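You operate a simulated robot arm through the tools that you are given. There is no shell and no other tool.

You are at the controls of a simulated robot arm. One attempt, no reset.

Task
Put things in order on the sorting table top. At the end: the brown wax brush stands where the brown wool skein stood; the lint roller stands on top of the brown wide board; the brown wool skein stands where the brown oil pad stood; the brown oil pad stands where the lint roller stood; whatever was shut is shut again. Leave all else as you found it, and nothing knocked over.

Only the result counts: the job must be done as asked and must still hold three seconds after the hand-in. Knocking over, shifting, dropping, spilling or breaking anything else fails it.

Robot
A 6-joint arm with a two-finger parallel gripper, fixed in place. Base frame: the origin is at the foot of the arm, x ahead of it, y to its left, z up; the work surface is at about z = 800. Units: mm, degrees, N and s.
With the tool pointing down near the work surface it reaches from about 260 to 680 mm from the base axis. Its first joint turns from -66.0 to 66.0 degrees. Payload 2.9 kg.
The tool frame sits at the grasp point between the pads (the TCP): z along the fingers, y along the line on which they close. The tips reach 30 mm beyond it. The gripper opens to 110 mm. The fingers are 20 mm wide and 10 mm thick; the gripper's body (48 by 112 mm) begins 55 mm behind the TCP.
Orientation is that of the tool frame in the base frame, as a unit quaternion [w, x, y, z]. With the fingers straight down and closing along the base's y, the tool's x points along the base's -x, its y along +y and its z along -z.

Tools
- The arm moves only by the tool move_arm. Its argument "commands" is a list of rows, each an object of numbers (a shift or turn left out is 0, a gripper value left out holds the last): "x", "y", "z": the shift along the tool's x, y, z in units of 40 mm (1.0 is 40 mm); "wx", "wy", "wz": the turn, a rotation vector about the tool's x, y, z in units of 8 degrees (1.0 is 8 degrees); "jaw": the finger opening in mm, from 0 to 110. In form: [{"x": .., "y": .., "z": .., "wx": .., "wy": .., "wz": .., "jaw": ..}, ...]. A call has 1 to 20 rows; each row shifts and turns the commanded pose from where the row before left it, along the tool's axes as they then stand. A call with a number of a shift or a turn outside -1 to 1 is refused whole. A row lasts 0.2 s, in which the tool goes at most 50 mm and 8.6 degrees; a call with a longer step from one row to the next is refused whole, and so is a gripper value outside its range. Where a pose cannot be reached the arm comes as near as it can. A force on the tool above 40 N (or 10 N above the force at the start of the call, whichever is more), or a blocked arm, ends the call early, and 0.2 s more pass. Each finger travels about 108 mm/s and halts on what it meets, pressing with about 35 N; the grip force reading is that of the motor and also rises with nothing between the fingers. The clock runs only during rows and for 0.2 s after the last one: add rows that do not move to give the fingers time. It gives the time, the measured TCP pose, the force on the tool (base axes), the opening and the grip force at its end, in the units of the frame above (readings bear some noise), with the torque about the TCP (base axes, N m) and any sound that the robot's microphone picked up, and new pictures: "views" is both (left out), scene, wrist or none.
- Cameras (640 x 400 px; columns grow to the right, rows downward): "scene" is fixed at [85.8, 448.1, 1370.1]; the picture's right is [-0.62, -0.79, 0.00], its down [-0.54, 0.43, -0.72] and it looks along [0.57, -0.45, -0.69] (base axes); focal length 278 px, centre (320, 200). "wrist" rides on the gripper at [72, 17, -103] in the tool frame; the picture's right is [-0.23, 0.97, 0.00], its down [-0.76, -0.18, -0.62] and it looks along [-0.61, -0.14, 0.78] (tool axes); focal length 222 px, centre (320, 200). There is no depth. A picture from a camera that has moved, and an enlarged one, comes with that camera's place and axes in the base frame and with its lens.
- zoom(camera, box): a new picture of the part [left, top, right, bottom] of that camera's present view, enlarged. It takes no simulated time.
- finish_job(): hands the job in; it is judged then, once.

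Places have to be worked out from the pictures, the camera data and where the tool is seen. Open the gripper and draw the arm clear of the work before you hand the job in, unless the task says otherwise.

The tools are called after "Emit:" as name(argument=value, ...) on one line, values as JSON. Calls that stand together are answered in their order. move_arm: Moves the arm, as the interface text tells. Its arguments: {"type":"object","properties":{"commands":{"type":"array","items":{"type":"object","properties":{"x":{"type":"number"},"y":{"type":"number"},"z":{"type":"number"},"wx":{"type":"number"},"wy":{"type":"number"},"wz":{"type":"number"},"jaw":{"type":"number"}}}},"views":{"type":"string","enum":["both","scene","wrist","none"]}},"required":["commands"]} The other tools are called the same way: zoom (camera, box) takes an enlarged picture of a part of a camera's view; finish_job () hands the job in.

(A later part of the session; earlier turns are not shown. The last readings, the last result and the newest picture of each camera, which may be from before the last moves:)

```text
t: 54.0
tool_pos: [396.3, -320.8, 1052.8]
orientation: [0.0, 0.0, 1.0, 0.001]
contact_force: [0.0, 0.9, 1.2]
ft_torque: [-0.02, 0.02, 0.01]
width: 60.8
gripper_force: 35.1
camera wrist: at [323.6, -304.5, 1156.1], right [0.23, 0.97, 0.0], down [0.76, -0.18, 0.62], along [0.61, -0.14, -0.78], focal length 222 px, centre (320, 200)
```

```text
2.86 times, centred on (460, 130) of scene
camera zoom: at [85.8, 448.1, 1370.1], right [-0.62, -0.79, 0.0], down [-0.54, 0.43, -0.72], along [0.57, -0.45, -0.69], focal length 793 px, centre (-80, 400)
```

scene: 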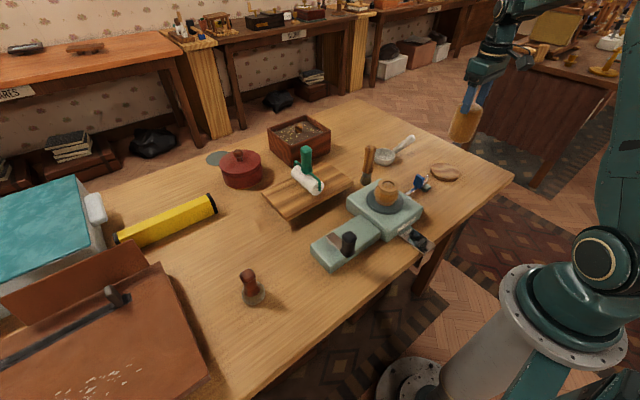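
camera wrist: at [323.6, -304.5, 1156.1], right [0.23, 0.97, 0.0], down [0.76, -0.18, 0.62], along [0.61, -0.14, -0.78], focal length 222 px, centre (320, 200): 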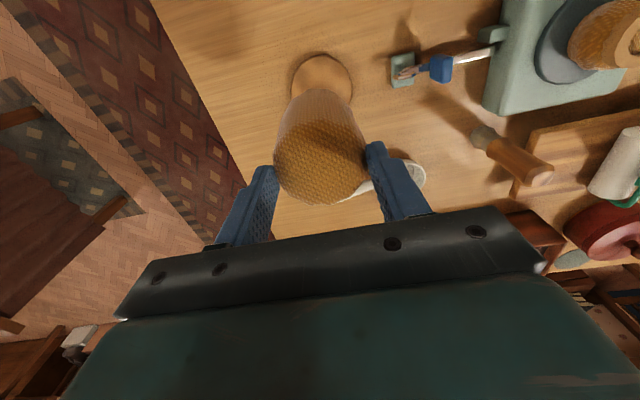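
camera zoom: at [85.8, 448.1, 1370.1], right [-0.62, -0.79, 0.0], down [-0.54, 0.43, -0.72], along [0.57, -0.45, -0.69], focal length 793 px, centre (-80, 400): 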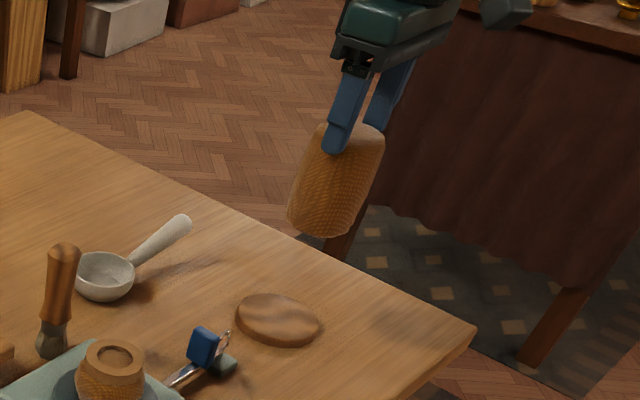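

Surprise: the wool piece came up and left its round base disc on the table. I zoom on that disc and the held piece before going on.

Emit:
zoom(camera="scene", box=[425, 155, 475, 190])

Emit:
zoom(camera="wrist", box=[260, 30, 390, 220])

Emit:
zoom(camera="scene", box=[435, 85, 495, 155])

```text
11.43 times, centred on (450, 172) of scene
camera zoom: at [85.8, 448.1, 1370.1], right [-0.62, -0.79, 0.0], down [-0.54, 0.43, -0.72], along [0.57, -0.45, -0.69], focal length 3171 px, centre (-1166, 514)
```

zoom: 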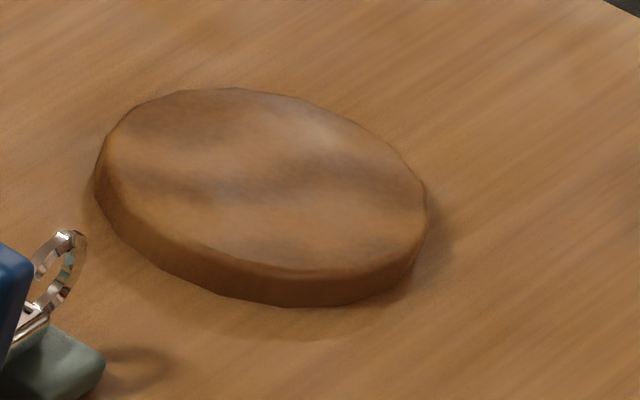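

```text
2.11 times, centred on (325, 125) of wrist
camera zoom: at [323.6, -304.5, 1156.1], right [0.23, 0.97, 0.0], down [0.76, -0.18, 0.62], along [0.61, -0.14, -0.78], focal length 468 px, centre (310, 358)
```

zoom: 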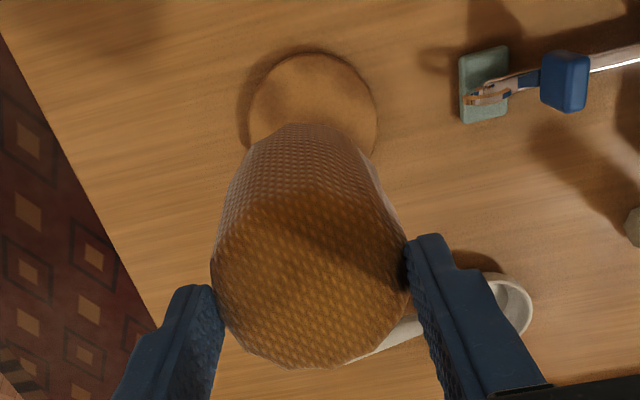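

```text
5.71 times, centred on (465, 120) of scene
camera zoom: at [85.8, 448.1, 1370.1], right [-0.62, -0.79, 0.0], down [-0.54, 0.43, -0.72], along [0.57, -0.45, -0.69], focal length 1586 px, centre (-509, 657)
```

zoom: 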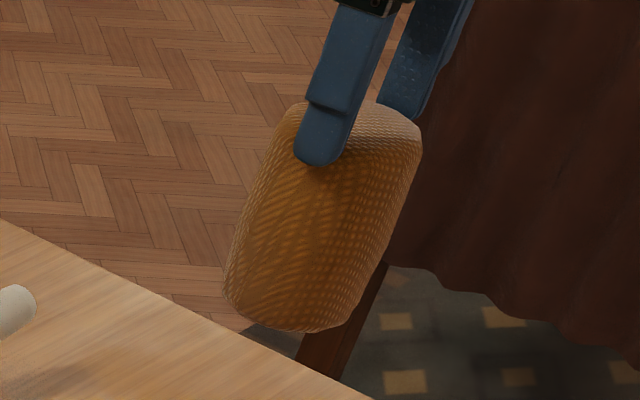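

The gripped wool cylinder is separate from that base disc, and it has slipped about 60 mm down in the fingers — only the last few mm hold it. I lower it straight back toward the disc right away, gently, before deciding anything.

Emit:
move_arm(commands=[{"z": 0.25}, {"z": 0.5}, {"z": 0.6}, {"z": 0.6}, {"z": 0.4}, {"z": 0.2}, {"z": 0.1}], views="both")

Emit:
zoom(camera="scene", box=[415, 115, 485, 185])

Emit:
zoom(camera="wrist", box=[240, 60, 400, 240])

```text
t: 55.6
tool_pos: [397.6, -318.8, 945.9]
orientation: [0.0, 0.0, 1.0, 0.0]
contact_force: [0.0, 0.1, 0.0]
ft_torque: [-0.02, -0.03, 0.0]
width: 60.5
gripper_force: 35.3
camera wrist: at [323.9, -302.5, 1049.5], right [0.23, 0.97, 0.0], down [0.76, -0.18, 0.62], along [0.61, -0.14, -0.78], focal length 222 px, centre (320, 200)
```

scene: 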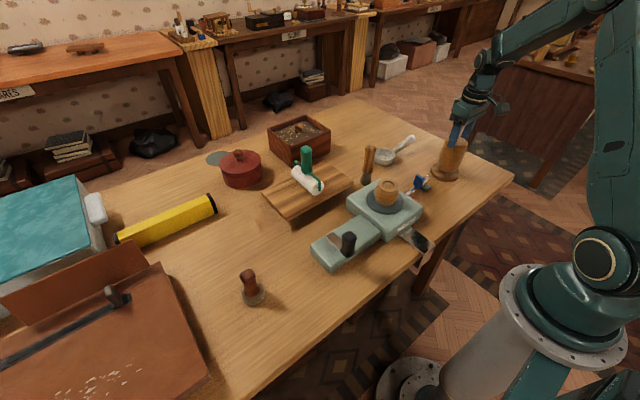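
wrist: 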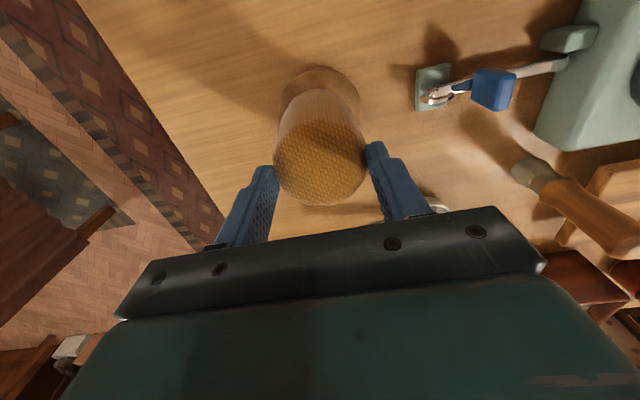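

```text
5.71 times, centred on (450, 150) of scene
camera zoom: at [85.8, 448.1, 1370.1], right [-0.62, -0.79, 0.0], down [-0.54, 0.43, -0.72], along [0.57, -0.45, -0.69], focal length 1586 px, centre (-423, 486)
```

zoom: 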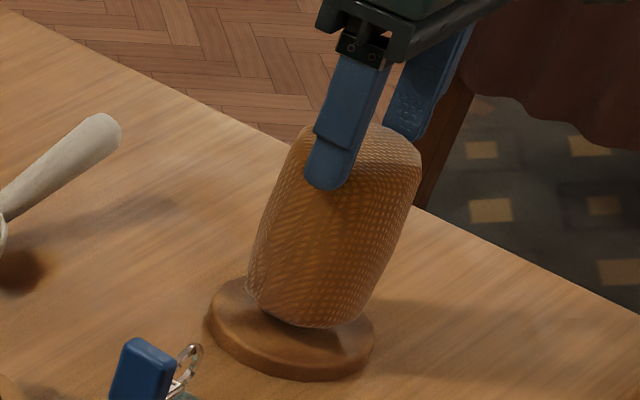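

```text
2.22 times, centred on (320, 150) of wrist
camera zoom: at [323.9, -302.5, 1049.5], right [0.23, 0.97, 0.0], down [0.76, -0.18, 0.62], along [0.61, -0.14, -0.78], focal length 494 px, centre (320, 311)
```

zoom: 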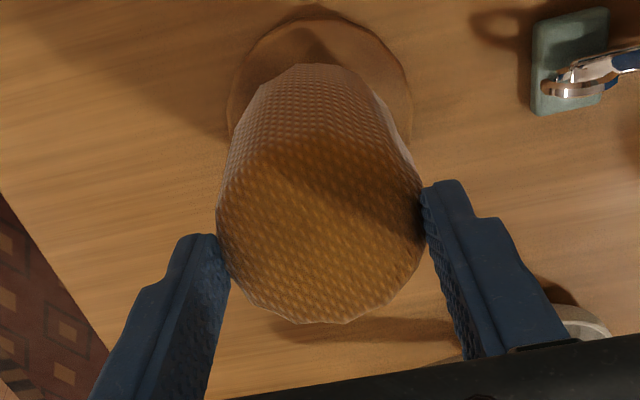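

It's still held, about 10 mm above the disc. I lower the last bit in small steps until it touches.

Emit:
move_arm(commands=[{"z": 0.1}, {"z": 0.06}, {}], views="none")

Emit:
zoom(camera="scene", box=[425, 133, 475, 185])

```text
t: 56.4
tool_pos: [397.3, -320.4, 938.5]
orientation: [0.0, 0.0, 1.0, 0.001]
contact_force: [0.0, -0.3, -0.7]
ft_torque: [0.02, -0.01, 0.0]
width: 60.6
gripper_force: 35.3
```

```text
7.69 times, centred on (450, 159) of scene
camera zoom: at [85.8, 448.1, 1370.1], right [-0.62, -0.79, 0.0], down [-0.54, 0.43, -0.72], along [0.57, -0.45, -0.69], focal length 2134 px, centre (-680, 515)
```

zoom: 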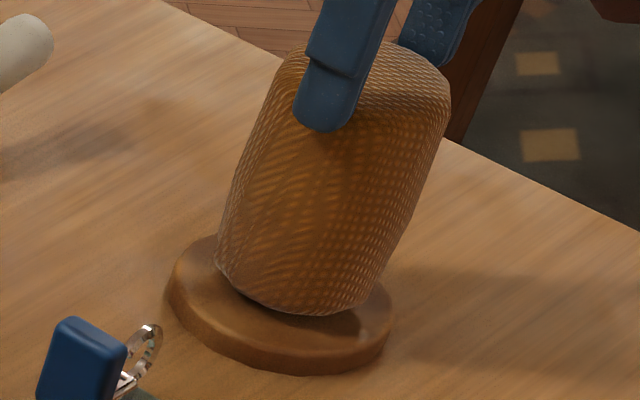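

Emit:
move_arm(commands=[{"z": 0.035}, {}], views="none")

```text
t: 57.0
tool_pos: [395.9, -319.0, 937.7]
orientation: [0.0, 0.0, 1.0, 0.0]
contact_force: [0.4, 0.1, -0.8]
ft_torque: [0.0, -0.01, -0.01]
width: 60.7
gripper_force: 34.8
```

Emit:
move_arm(commands=[{"z": 0.035}, {}], views="none")

Emit:
zoom(camera="scene", box=[425, 133, 475, 185])

```text
t: 57.6
tool_pos: [396.4, -319.2, 938.1]
orientation: [0.001, 0.0, 1.0, 0.0]
contact_force: [-1.2, 0.6, 10.3]
ft_torque: [0.37, 0.17, 0.06]
width: 60.7
gripper_force: 34.6
```

```text
7.69 times, centred on (450, 159) of scene
camera zoom: at [85.7, 448.2, 1370.0], right [-0.62, -0.79, 0.0], down [-0.54, 0.43, -0.72], along [0.57, -0.45, -0.69], focal length 2134 px, centre (-680, 515)
```

zoom: 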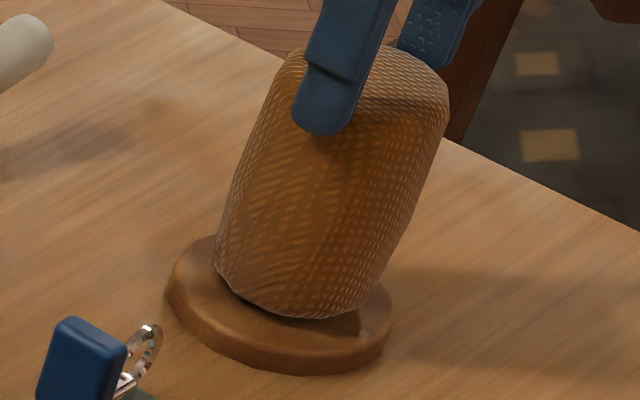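

It now rests on its disc again exactly as before (10 N contact). I release it, move the fingers down to grip it lower, and will lift slowly this time.

Emit:
move_arm(commands=[{"z": -0.02}, {"jaw": 64}, {"jaw": 70}, {"jaw": 78}, {}], views="wrist")

Emit:
zoom(camera="scene", box=[425, 133, 475, 185])

Emit:
zoom(camera="wrist", box=[240, 60, 400, 240])

Emit:
zoom(camera="scene", box=[195, 140, 275, 195])

```text
t: 58.8
tool_pos: [396.2, -320.9, 936.7]
orientation: [0.001, 0.0, 1.0, 0.0]
contact_force: [-0.7, -0.4, -0.4]
ft_torque: [-0.02, 0.02, -0.01]
width: 77.9
gripper_force: 0.0
camera wrist: at [323.6, -303.0, 1040.7], right [0.23, 0.97, 0.0], down [0.76, -0.18, 0.62], along [0.61, -0.14, -0.78], focal length 222 px, centre (320, 200)
```

wrist: 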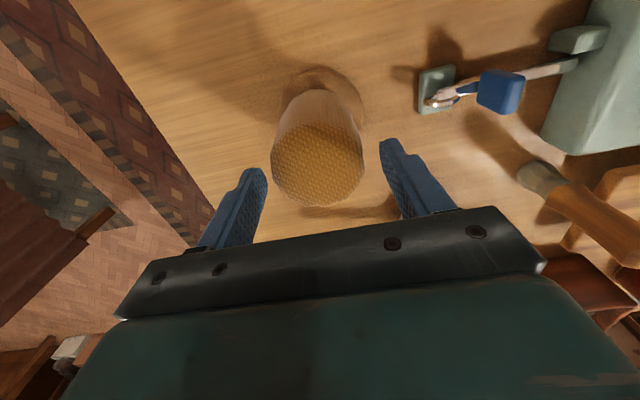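

```text
7.69 times, centred on (450, 159) of scene
camera zoom: at [85.8, 448.1, 1370.1], right [-0.62, -0.79, 0.0], down [-0.54, 0.43, -0.72], along [0.57, -0.45, -0.69], focal length 2134 px, centre (-680, 515)
```

zoom: 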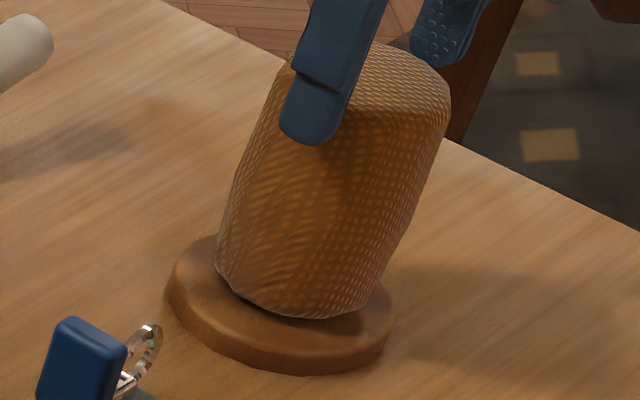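

```text
2.22 times, centred on (320, 150) of wrist
camera zoom: at [323.6, -303.0, 1040.7], right [0.23, 0.97, 0.0], down [0.76, -0.18, 0.62], along [0.61, -0.14, -0.78], focal length 494 px, centre (320, 311)
```

zoom: 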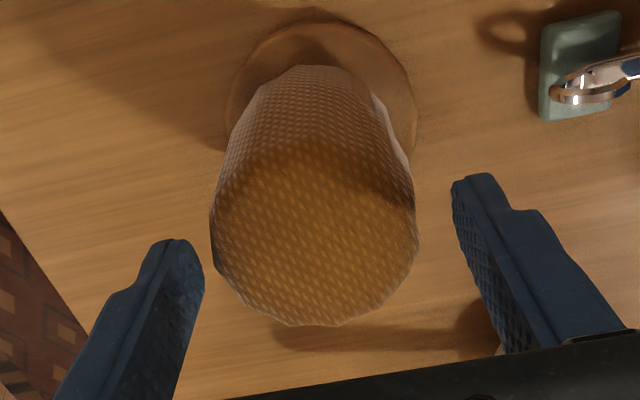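

```text
7.27 times, centred on (235, 168) of scene
camera zoom: at [85.8, 448.1, 1370.1], right [-0.62, -0.79, 0.0], down [-0.54, 0.43, -0.72], along [0.57, -0.45, -0.69], focal length 2018 px, centre (938, 436)
```

zoom: 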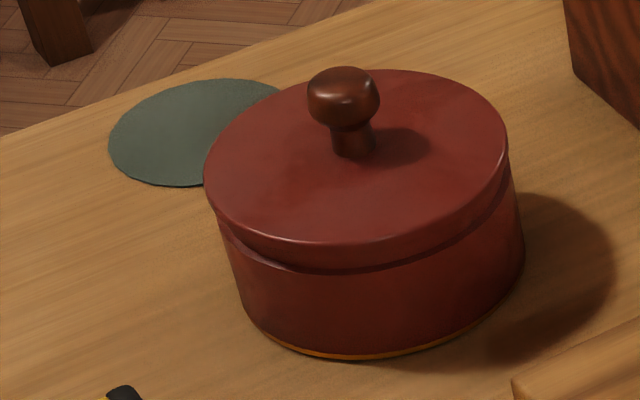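

The piece stands on the disc. It sits ~2.5 mm to -y of the fingers' centre, so I correct that, descend to z≈868 and grip again.

Emit:
move_arm(commands=[{"y": -0.06}, {"z": 0.5}, {"z": 0.6}, {"z": 0.6}, {}, {"jaw": 70}, {"jaw": 65}, {"jaw": 60}, {"jaw": 50}, {"jaw": 50}], views="wrist")

Emit:
zoom(camera="scene", box=[425, 133, 475, 185])

```text
t: 61.0
tool_pos: [395.4, -323.4, 871.2]
orientation: [0.0, 0.0, 1.0, 0.0]
contact_force: [0.7, 0.0, 0.4]
ft_torque: [0.03, -0.02, 0.02]
width: 60.9
gripper_force: 35.2
camera wrist: at [323.6, -305.9, 973.6], right [0.23, 0.97, 0.0], down [0.76, -0.18, 0.62], along [0.61, -0.14, -0.78], focal length 222 px, centre (320, 200)
```

wrist: 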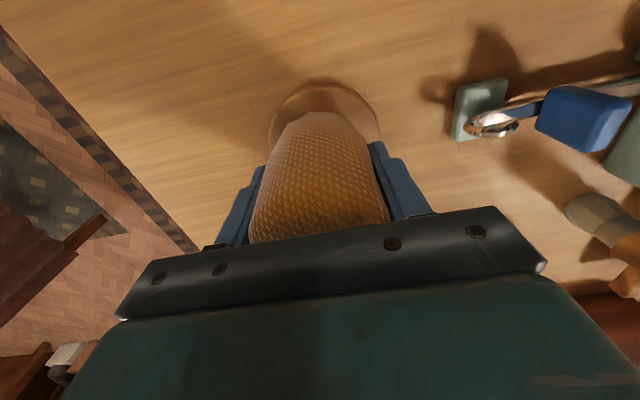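

```text
7.69 times, centred on (450, 159) of scene
camera zoom: at [85.8, 448.1, 1370.1], right [-0.62, -0.79, 0.0], down [-0.54, 0.43, -0.72], along [0.57, -0.45, -0.69], focal length 2134 px, centre (-680, 515)
```

zoom: 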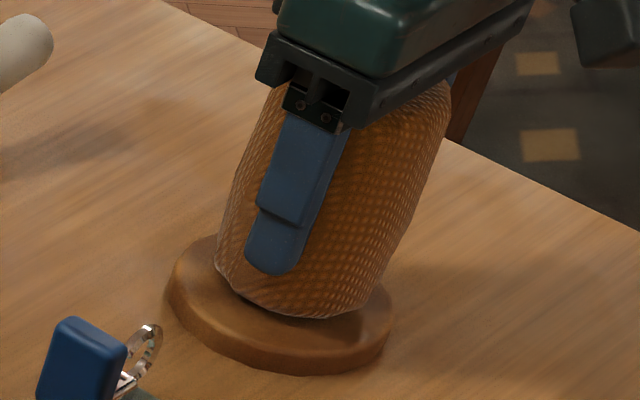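

Gripped lower (fingertips near the base). Now a slow lift of about 18 mm, then compare.

Emit:
move_arm(commands=[{"z": -0.05}, {"z": -0.1}, {"z": -0.1}, {"z": -0.1}, {"z": -0.1}, {}], views="none")

Emit:
zoom(camera="scene", box=[425, 123, 475, 185])

```text
t: 62.4
tool_pos: [397.3, -323.2, 888.2]
orientation: [0.0, 0.0, 1.0, 0.0]
contact_force: [0.2, 0.2, -0.5]
ft_torque: [-0.01, 0.03, -0.03]
width: 60.7
gripper_force: 35.2
```

```text
6.45 times, centred on (450, 154) of scene
camera zoom: at [85.8, 448.1, 1370.1], right [-0.62, -0.79, 0.0], down [-0.54, 0.43, -0.72], along [0.57, -0.45, -0.69], focal length 1790 px, centre (-519, 497)
```

zoom: 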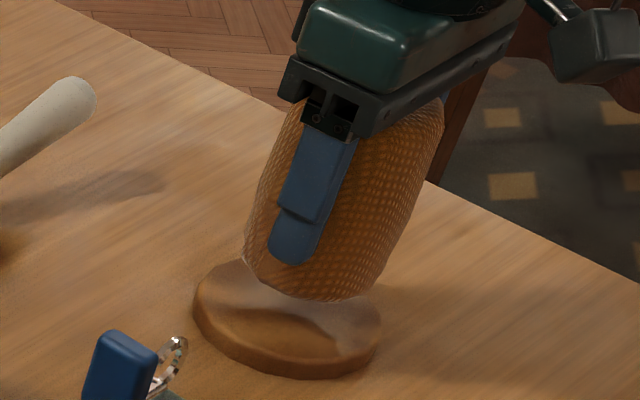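

It comes up with the fingers without slipping this time. I keep lifting slowly and check again.

Emit:
move_arm(commands=[{"z": -0.1}, {"z": -0.15}, {"z": -0.2}, {"z": -0.2}, {"z": -0.2}, {"z": -0.2}, {"z": -0.2}, {"z": -0.2}, {"z": -0.15}, {"z": -0.1}, {}], views="wrist")

Emit:
zoom(camera="scene", box=[415, 93, 495, 185])

```text
t: 64.8
tool_pos: [396.5, -322.6, 955.9]
orientation: [0.0, 0.0, 1.0, -0.001]
contact_force: [0.3, 0.4, -1.2]
ft_torque: [-0.02, 0.0, 0.0]
width: 61.0
gripper_force: 35.3
camera wrist: at [323.5, -305.8, 1059.0], right [0.23, 0.97, 0.0], down [0.76, -0.18, 0.62], along [0.61, -0.14, -0.78], focal length 222 px, centre (320, 200)
```

wrist: 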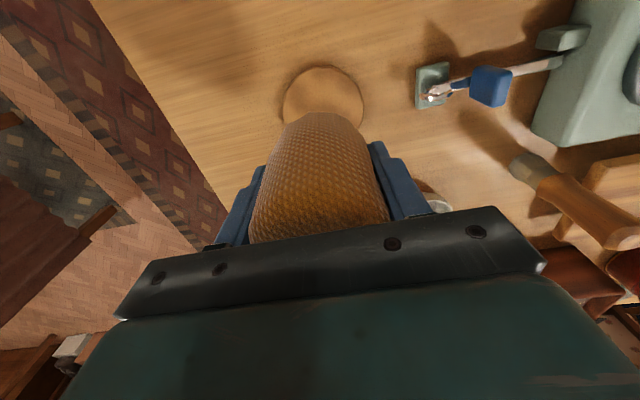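

```text
4.35 times, centred on (455, 139) of scene
camera zoom: at [85.8, 448.1, 1370.1], right [-0.62, -0.79, 0.0], down [-0.54, 0.43, -0.72], along [0.57, -0.45, -0.69], focal length 1206 px, centre (-267, 465)
```

zoom: 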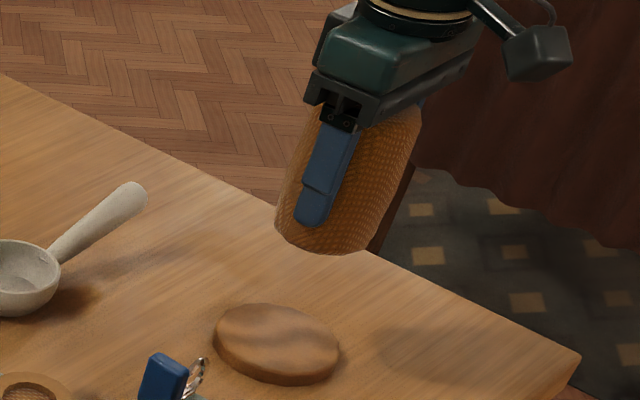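

No slip at slow speed. The skein stood on a separate round wooden disc, which stays in place. I lift a bit more and carry the skein slowly toward the pad's old place (541.3, 361.5).

Emit:
move_arm(commands=[{"z": -0.1}, {"z": -0.2}, {"z": -0.2}, {"z": -0.2}, {"z": -0.2}, {"z": -0.2}, {"z": -0.2}, {"z": -0.1}, {}, {"x": -0.05, "y": 0.2}, {"x": -0.08, "y": 0.4}, {"x": -0.11, "y": 0.5}, {"x": -0.11, "y": 0.5}, {"x": -0.11, "y": 0.5}, {"x": -0.11, "y": 0.5}, {"x": -0.11, "y": 0.5}, {"x": -0.08, "y": 0.4}, {"x": -0.05, "y": 0.2}, {}], views="both")

```text
t: 68.8
tool_pos: [430.4, -174.3, 1011.9]
orientation: [0.0, 0.0, 1.0, 0.0]
contact_force: [-0.6, -0.1, -0.2]
ft_torque: [0.03, 0.03, 0.0]
width: 60.9
gripper_force: 35.0
camera wrist: at [356.4, -157.8, 1115.7], right [0.23, 0.97, 0.0], down [0.76, -0.18, 0.62], along [0.61, -0.14, -0.78], focal length 222 px, centre (320, 200)
```

scene: 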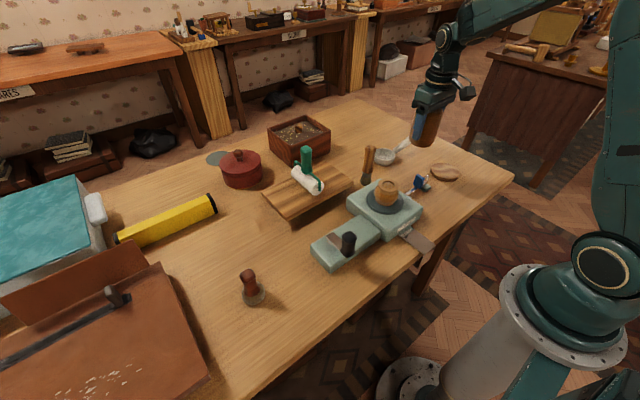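
wrist: 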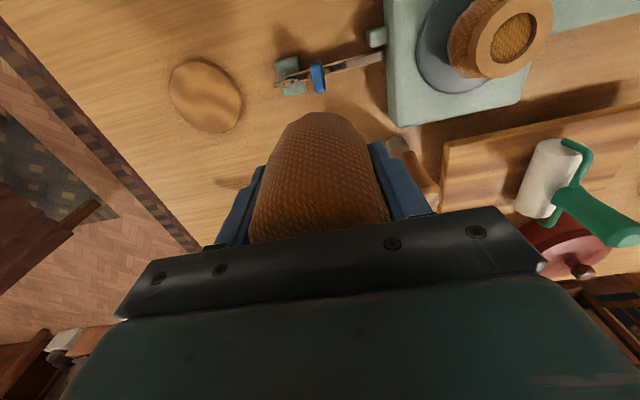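

Emit:
move_arm(commands=[{"x": -0.047, "y": 0.226}, {"x": -0.094, "y": 0.452}, {"x": -0.156, "y": 0.753}, {"x": -0.156, "y": 0.753}, {"x": -0.156, "y": 0.753}, {"x": -0.156, "y": 0.753}, {"x": -0.156, "y": 0.753}, {"x": -0.156, "y": 0.753}, {"x": -0.156, "y": 0.753}, {"x": -0.156, "y": 0.753}, {"x": -0.156, "y": 0.753}, {"x": -0.156, "y": 0.753}, {"x": -0.156, "y": 0.753}, {"x": -0.156, "y": 0.753}, {"x": -0.156, "y": 0.753}, {"x": -0.156, "y": 0.753}, {"x": -0.156, "y": 0.753}, {"x": -0.156, "y": 0.753}, {"x": -0.094, "y": 0.452}, {"x": -0.047, "y": 0.226}], views="both")

```text
t: 73.0
tool_pos: [539.7, 360.9, 1012.8]
orientation: [0.0, 0.0, 1.0, 0.0]
contact_force: [0.0, -1.1, 0.2]
ft_torque: [-0.02, -0.02, -0.04]
width: 61.0
gripper_force: 35.1
camera wrist: at [467.0, 377.9, 1115.4], right [0.23, 0.97, 0.0], down [0.76, -0.18, 0.62], along [0.61, -0.14, -0.78], focal length 222 px, centre (320, 200)
```

scene: 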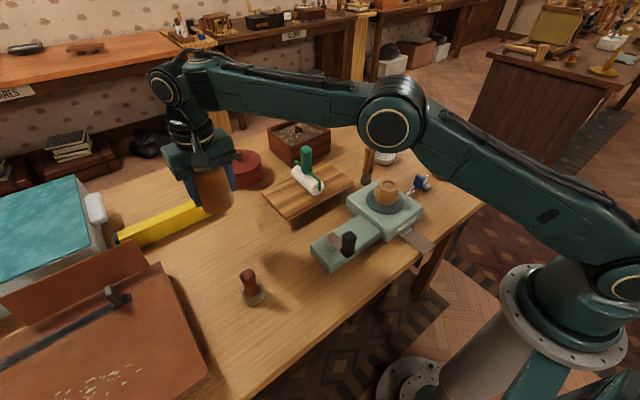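
wrist: 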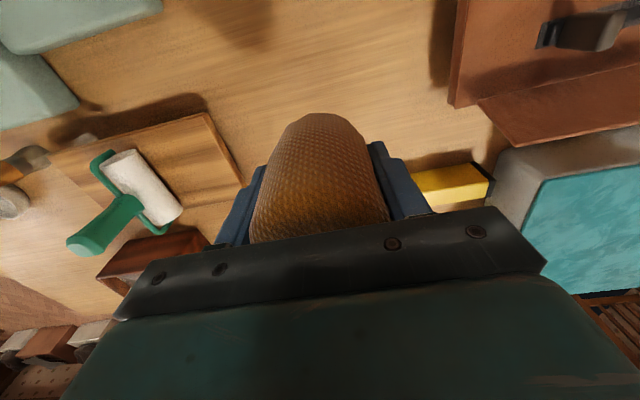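

Over the pad's old place. I lower with gentle deceleration to a few mm above the table.

Emit:
move_arm(commands=[{"x": -0.03, "y": 0.01, "z": 0.2}, {"z": 0.35}, {"z": 0.45}, {"z": 0.5}, {"z": 0.5}, {"z": 0.45}, {"z": 0.4}, {"z": 0.3}, {"z": 0.2}, {"z": 0.12}, {"z": 0.07}, {}], views="both")

Emit:
zoom(camera="scene", box=[190, 190, 280, 265])

```text
t: 75.6
tool_pos: [540.1, 362.8, 870.5]
orientation: [0.0, 0.0, 1.0, -0.001]
contact_force: [-0.4, -0.3, -0.5]
ft_torque: [0.02, -0.03, -0.01]
width: 60.7
gripper_force: 35.4
camera wrist: at [467.3, 379.3, 973.5], right [0.23, 0.97, 0.0], down [0.76, -0.18, 0.62], along [0.61, -0.14, -0.78], focal length 222 px, centre (320, 200)
```

scene: 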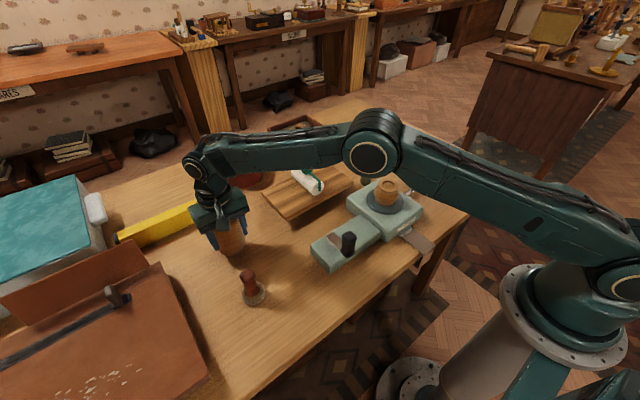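
wrist: 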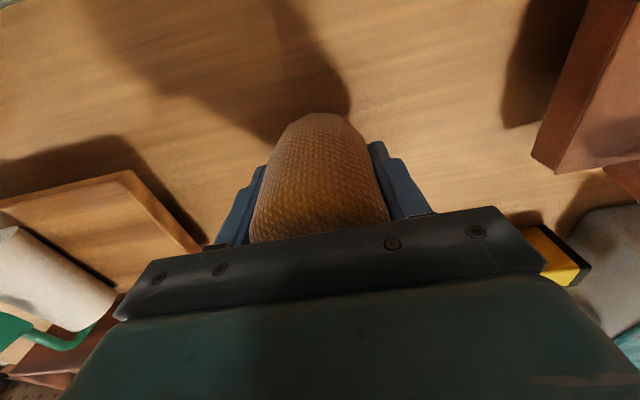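

```text
5.33 times, centred on (235, 228) of scene
camera zoom: at [85.8, 448.1, 1370.1], right [-0.62, -0.79, 0.0], down [-0.54, 0.43, -0.72], along [0.57, -0.45, -0.69], focal length 1480 px, centre (773, 53)
```

zoom: 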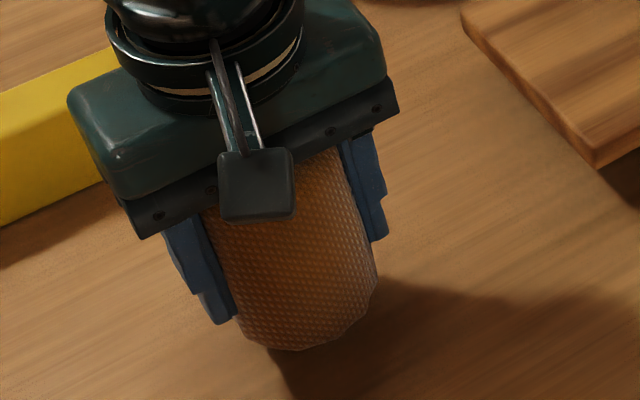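

Emit:
move_arm(commands=[{"z": 0.08}, {"z": 0.08}, {"z": 0.04}, {}], views="none")

```text
t: 76.6
tool_pos: [539.4, 362.2, 862.5]
orientation: [0.0, 0.0, 1.0, 0.0]
contact_force: [-0.9, -0.1, -1.3]
ft_torque: [0.0, 0.01, -0.01]
width: 61.0
gripper_force: 35.3
```

Emit:
move_arm(commands=[{"x": -0.02, "z": 0.035}, {}], views="none")

```text
t: 77.2
tool_pos: [539.4, 362.1, 861.8]
orientation: [0.0, -0.001, 1.0, 0.0]
contact_force: [0.4, -0.7, -0.8]
ft_torque: [-0.02, -0.02, 0.01]
width: 61.2
gripper_force: 34.7
```

Emit:
move_arm(commands=[{"z": 0.035}, {}], views="none")

```text
t: 77.8
tool_pos: [540.2, 362.8, 859.8]
orientation: [0.0, 0.0, 1.0, 0.0]
contact_force: [-0.2, 0.0, -0.7]
ft_torque: [-0.01, 0.02, -0.02]
width: 60.9
gripper_force: 35.2
```

Emit:
move_arm(commands=[{"z": 0.03}, {}], views="none")

```text
t: 78.4
tool_pos: [540.5, 362.1, 858.8]
orientation: [0.0, 0.0, 1.0, 0.0]
contact_force: [-0.4, 0.0, -0.3]
ft_torque: [-0.01, -0.02, -0.04]
width: 60.9
gripper_force: 34.9
```

Emit:
move_arm(commands=[{"z": 0.03}, {}], views="none")

Emit:
zoom(camera="scene", box=[190, 190, 280, 265])

```text
t: 79.0
tool_pos: [541.5, 361.1, 858.8]
orientation: [0.0, -0.001, 1.0, -0.001]
contact_force: [-2.3, 0.2, 6.2]
ft_torque: [-0.1, 0.11, -0.01]
width: 61.1
gripper_force: 34.9
```

```text
5.33 times, centred on (235, 228) of scene
camera zoom: at [85.7, 448.1, 1370.1], right [-0.62, -0.79, 0.0], down [-0.54, 0.43, -0.72], along [0.57, -0.45, -0.69], focal length 1480 px, centre (773, 53)
```

zoom: 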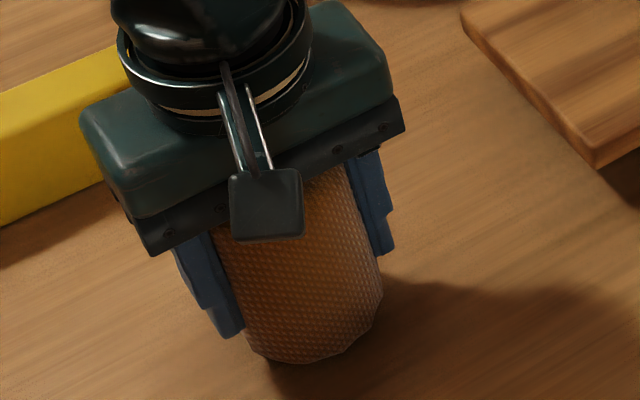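

Contact with the table (6 N). I release gently and back off upward.

Emit:
move_arm(commands=[{"z": -0.01}, {"jaw": 64}, {"jaw": 70}, {"jaw": 80}, {"jaw": 95}, {}, {"z": -0.4}, {"z": -0.8}, {"z": -0.8}, {"z": -0.9}, {"z": -0.9, "jaw": 110}, {"z": -0.5}, {}], views="both")

Emit:
zoom(camera="scene", box=[190, 190, 280, 265])

Emit:
zoom(camera="wrist", box=[240, 40, 400, 220])

```text
t: 81.8
tool_pos: [544.1, 361.0, 1028.2]
orientation: [-0.001, 0.0, 1.0, 0.001]
contact_force: [0.3, -0.1, -0.6]
ft_torque: [0.03, -0.02, -0.05]
width: 109.9
gripper_force: 0.0
camera wrist: at [469.9, 378.5, 1131.4], right [0.23, 0.97, 0.0], down [0.76, -0.18, 0.62], along [0.61, -0.14, -0.78], focal length 222 px, centre (320, 200)
```

scene: 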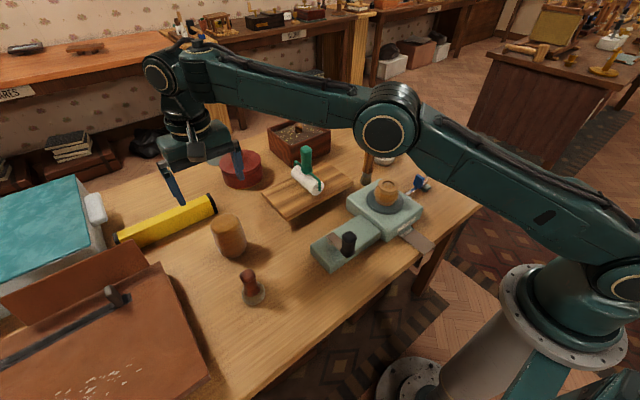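
wrist: 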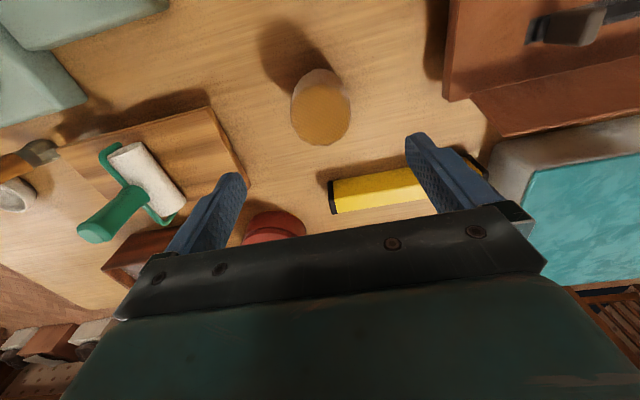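

```text
5.33 times, centred on (235, 228) of scene
camera zoom: at [85.8, 448.1, 1370.1], right [-0.62, -0.79, 0.0], down [-0.54, 0.43, -0.72], along [0.57, -0.45, -0.69], focal length 1480 px, centre (773, 53)
```

zoom: 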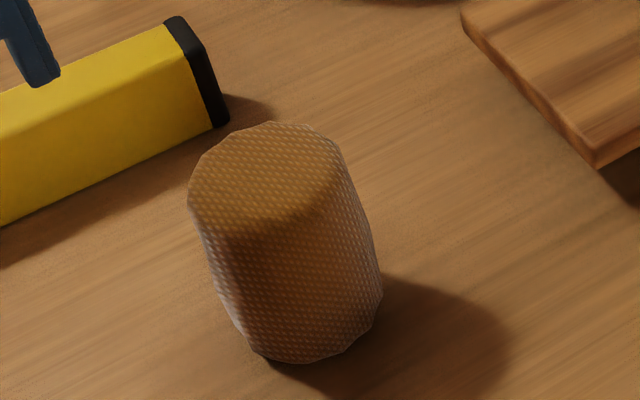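

```text
2.22 times, centred on (320, 130) of wrist
camera zoom: at [469.9, 378.5, 1131.4], right [0.23, 0.97, 0.0], down [0.76, -0.18, 0.62], along [0.61, -0.14, -0.78], focal length 494 px, centre (320, 356)
```

zoom: 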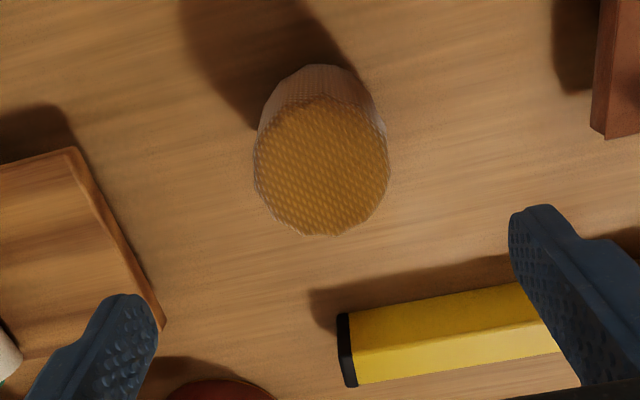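

The skein now stands at the pad's old place. Next the wax brush: I move high above it to measure its position.

Emit:
move_arm(commands=[{"z": -0.5}, {"x": 0.04, "y": -0.93}, {"x": 0.04, "y": -0.93}, {"x": 0.04, "y": -0.93}, {"x": 0.04, "y": -0.93}, {"x": 0.04, "y": -0.93}, {"x": 0.04, "y": -0.93}, {"x": 0.04, "y": -0.93}, {"x": 0.04, "y": -0.93}, {"x": 0.04, "y": -0.93}, {"x": 0.04, "y": -0.93}, {"x": 0.04, "y": -0.93}, {"x": 0.04, "y": -0.93}, {"jaw": 75}, {}], views="both")

Emit:
zoom(camera="wrist", box=[240, 20, 400, 220])

Emit:
zoom(camera="scene", box=[340, 135, 400, 190])

```text
t: 85.0
tool_pos: [524.5, -82.1, 1051.5]
orientation: [0.0, -0.001, 1.0, 0.001]
contact_force: [-0.4, -0.2, -0.2]
ft_torque: [0.03, 0.0, 0.01]
width: 75.0
gripper_force: 0.1
camera wrist: at [451.4, -66.5, 1154.4], right [0.23, 0.97, 0.0], down [0.76, -0.18, 0.62], along [0.61, -0.14, -0.78], focal length 222 px, centre (320, 200)
```

scene: 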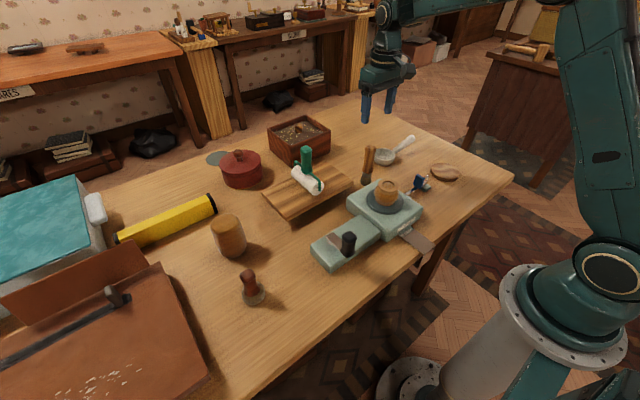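
wrist: 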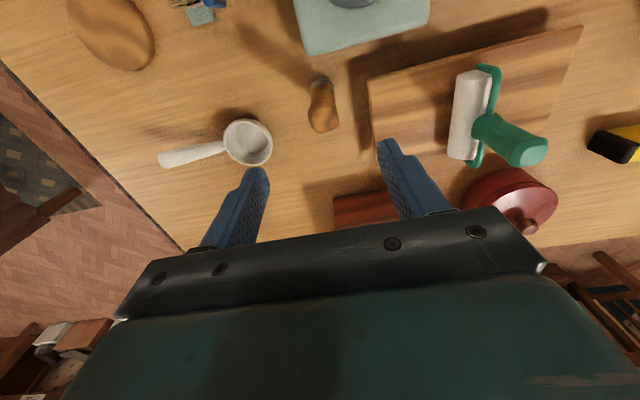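

```text
2.00 times, centred on (320, 120) of wrist
camera zoom: at [451.4, -66.5, 1154.4], right [0.23, 0.97, 0.0], down [0.76, -0.18, 0.62], along [0.61, -0.14, -0.78], focal length 444 px, centre (320, 360)
```

zoom: 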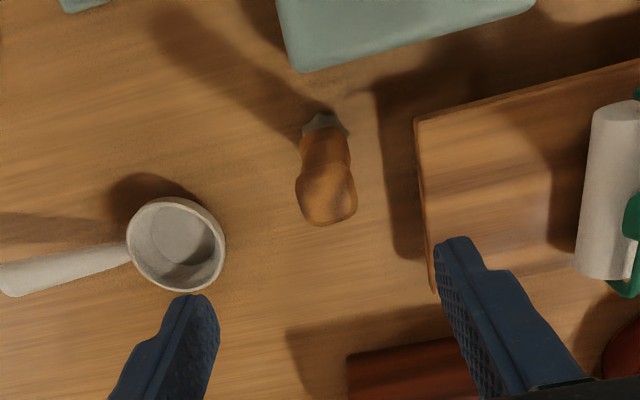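

```text
7.27 times, centred on (370, 162) of scene
camera zoom: at [85.8, 448.1, 1370.1], right [-0.62, -0.79, 0.0], down [-0.54, 0.43, -0.72], along [0.57, -0.45, -0.69], focal length 2018 px, centre (-44, 473)
```

zoom: 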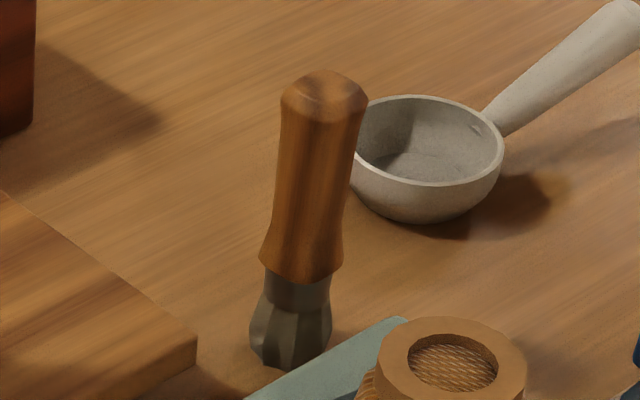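

The brush's handle top is at about (524,-79,936). I shift 3.4 mm in +y and descend partway for an alignment check (fingers opened only 75 mm to stay clear of the board).

Emit:
move_arm(commands=[{"y": 0.085, "z": 0.7}, {"z": 0.7}, {"z": 0.6}, {}], views="wrist")

Emit:
zoom(camera="wrist", box=[240, 60, 400, 240])

```text
t: 86.0
tool_pos: [523.0, -80.5, 969.7]
orientation: [0.0, 0.0, 1.0, 0.001]
contact_force: [-0.5, 0.0, -0.4]
ft_torque: [-0.03, -0.03, -0.02]
width: 74.9
gripper_force: 0.0
camera wrist: at [449.9, -63.1, 1073.0], right [0.23, 0.97, 0.0], down [0.76, -0.18, 0.62], along [0.61, -0.14, -0.78], focal length 222 px, centre (320, 200)
```

wrist: 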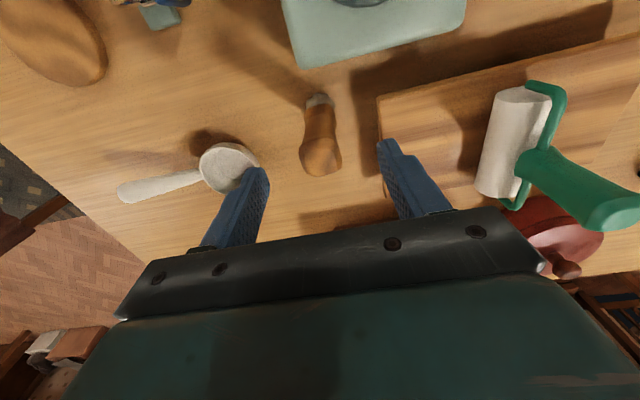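

```text
2.22 times, centred on (320, 150) of wrist
camera zoom: at [449.9, -63.1, 1073.0], right [0.23, 0.97, 0.0], down [0.76, -0.18, 0.62], along [0.61, -0.14, -0.78], focal length 494 px, centre (320, 311)
```

zoom: 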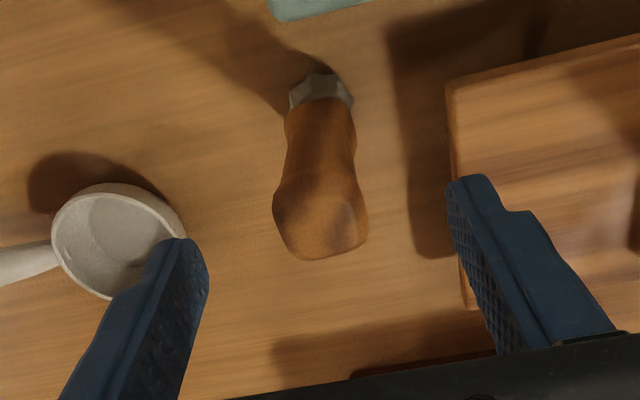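

Aligned within ~2 mm. I descend to z≈893 and close on the brush handle.

Emit:
move_arm(commands=[{"x": 0.04, "z": 0.6}, {"z": 0.7}, {"z": 0.6}, {}, {"jaw": 50}, {"jaw": 30}, {"jaw": 15}, {"jaw": 15}, {"jaw": 15}], views="both")

Emit:
zoom(camera="scene", box=[340, 120, 400, 190])

```text
t: 88.0
tool_pos: [519.7, -79.2, 894.4]
orientation: [0.0, 0.0, 1.0, 0.0]
contact_force: [0.5, -0.4, -0.3]
ft_torque: [-0.02, -0.02, 0.02]
width: 26.2
gripper_force: 35.0
camera wrist: at [448.4, -63.0, 997.1], right [0.23, 0.97, 0.0], down [0.76, -0.18, 0.62], along [0.61, -0.14, -0.78], focal length 222 px, centre (320, 200)
```

scene: 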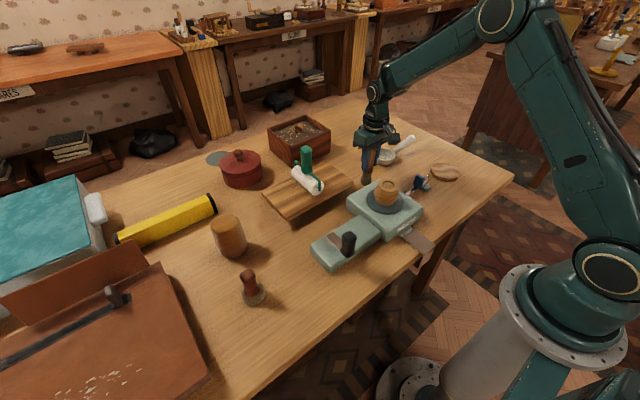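
wrist: 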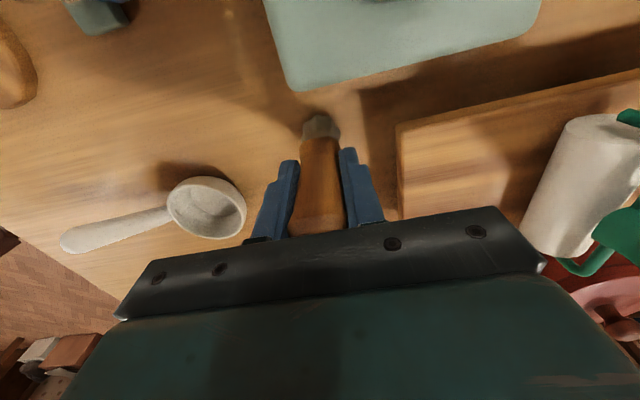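

```text
5.71 times, centred on (370, 155) of scene
camera zoom: at [85.8, 448.1, 1370.1], right [-0.62, -0.79, 0.0], down [-0.54, 0.43, -0.72], along [0.57, -0.45, -0.69], focal length 1586 px, centre (34, 457)
```

zoom: 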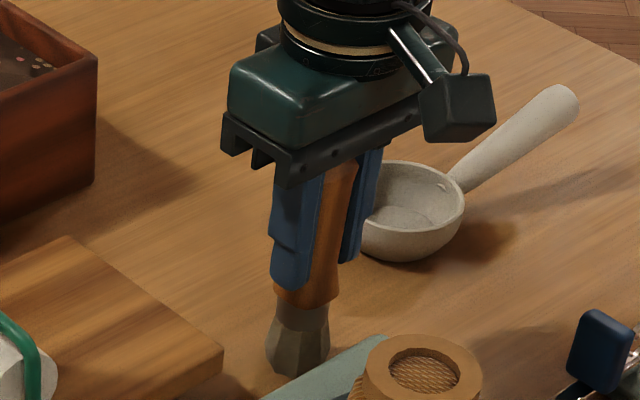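

The brush is held (26.2 mm). I lift smoothly and check for slip.

Emit:
move_arm(commands=[{"z": -0.1}, {"z": -0.25}, {"z": -0.4}, {"z": -0.5}, {"z": -0.5}, {"z": -0.4}, {"z": -0.25}, {"z": -0.1}, {}], views="both")

Emit:
zoom(camera="scene", box=[340, 80, 420, 190])

```text
t: 90.0
tool_pos: [519.8, -81.1, 995.1]
orientation: [0.0, 0.0, 1.0, 0.0]
contact_force: [-0.5, -0.6, -0.5]
ft_torque: [-0.03, -0.02, -0.03]
width: 26.4
gripper_force: 34.7
camera wrist: at [447.6, -64.8, 1097.4], right [0.23, 0.97, 0.0], down [0.76, -0.18, 0.62], along [0.61, -0.14, -0.78], focal length 222 px, centre (320, 200)
```

scene: 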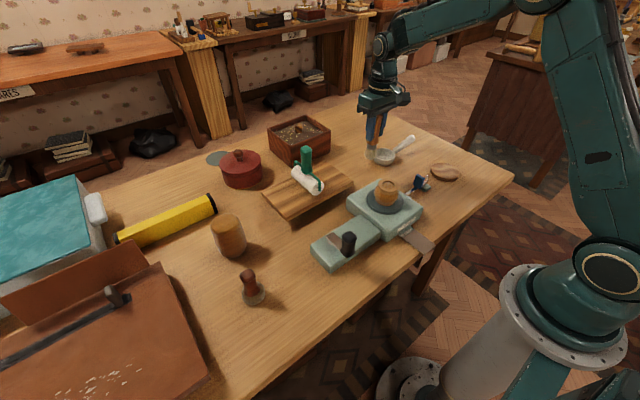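
wrist: 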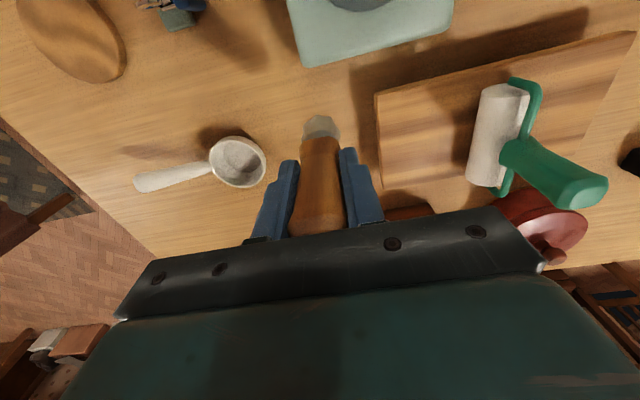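

```text
3.64 times, centred on (380, 135) of scene
camera zoom: at [85.8, 448.1, 1370.1], right [-0.62, -0.79, 0.0], down [-0.54, 0.43, -0.72], along [0.57, -0.45, -0.69], focal length 1009 px, centre (102, 436)
```

zoom: 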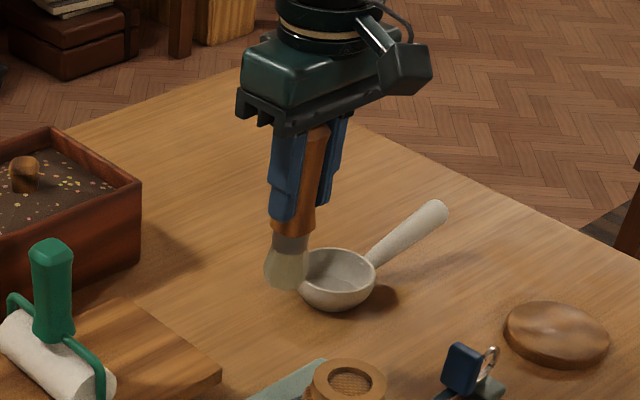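

No slip; the brush hangs straight. I carry it over the disc where the skein stood (≈(396.3,-321)).

Emit:
move_arm(commands=[{"x": 0.147, "y": -0.286}, {"x": 0.294, "y": -0.571}, {"x": 0.3676, "y": -0.714}, {"x": 0.3676, "y": -0.714}, {"x": 0.3676, "y": -0.714}, {"x": 0.3676, "y": -0.714}, {"x": 0.3676, "y": -0.714}, {"x": 0.3676, "y": -0.714}, {"x": 0.294, "y": -0.571}, {"x": 0.147, "y": -0.286}, {}], views="both")

Emit:
zoom(camera="wrist", box=[240, 40, 400, 240])

Emit:
zoom(camera="scene", box=[415, 93, 495, 185])

```text
t: 92.4
tool_pos: [397.4, -322.4, 995.0]
orientation: [0.001, -0.001, 1.0, 0.0]
contact_force: [0.2, 0.0, -0.5]
ft_torque: [-0.04, 0.03, 0.01]
width: 26.7
gripper_force: 35.2
camera wrist: at [323.8, -305.4, 1097.7], right [0.23, 0.97, 0.0], down [0.76, -0.18, 0.62], along [0.61, -0.14, -0.78], focal length 222 px, centre (320, 200)
```

scene: 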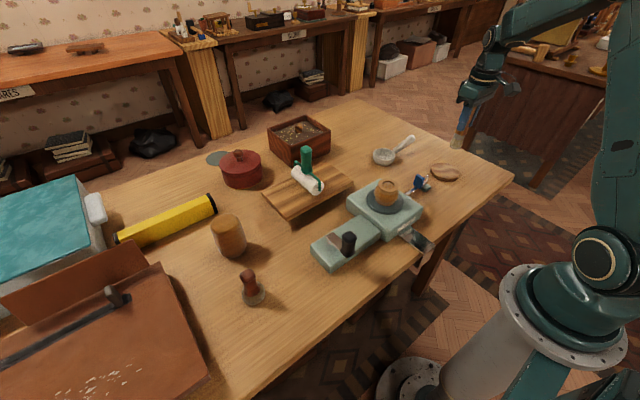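
wrist: 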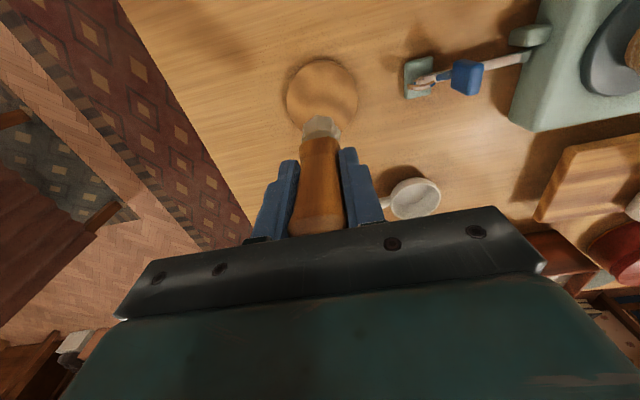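

```text
2.00 times, centred on (320, 140) of wrist
camera zoom: at [323.8, -305.4, 1097.7], right [0.23, 0.97, 0.0], down [0.76, -0.18, 0.62], along [0.61, -0.14, -0.78], focal length 444 px, centre (320, 320)
```

zoom: 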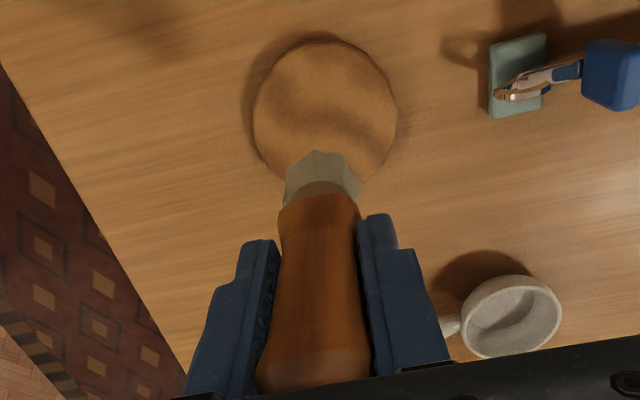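

```text
4.35 times, centred on (455, 139) of scene
camera zoom: at [85.8, 448.1, 1370.1], right [-0.62, -0.79, 0.0], down [-0.54, 0.43, -0.72], along [0.57, -0.45, -0.69], focal length 1206 px, centre (-267, 465)
```

zoom: 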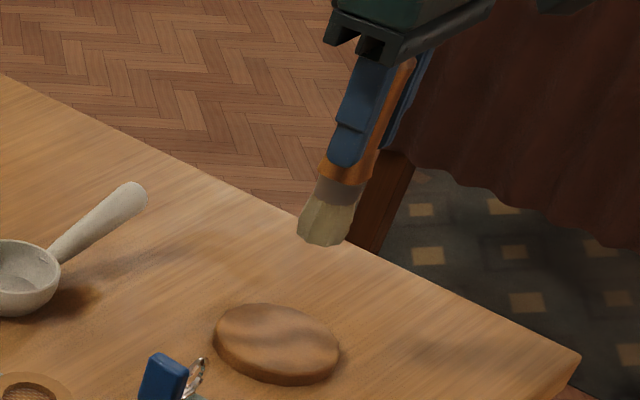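

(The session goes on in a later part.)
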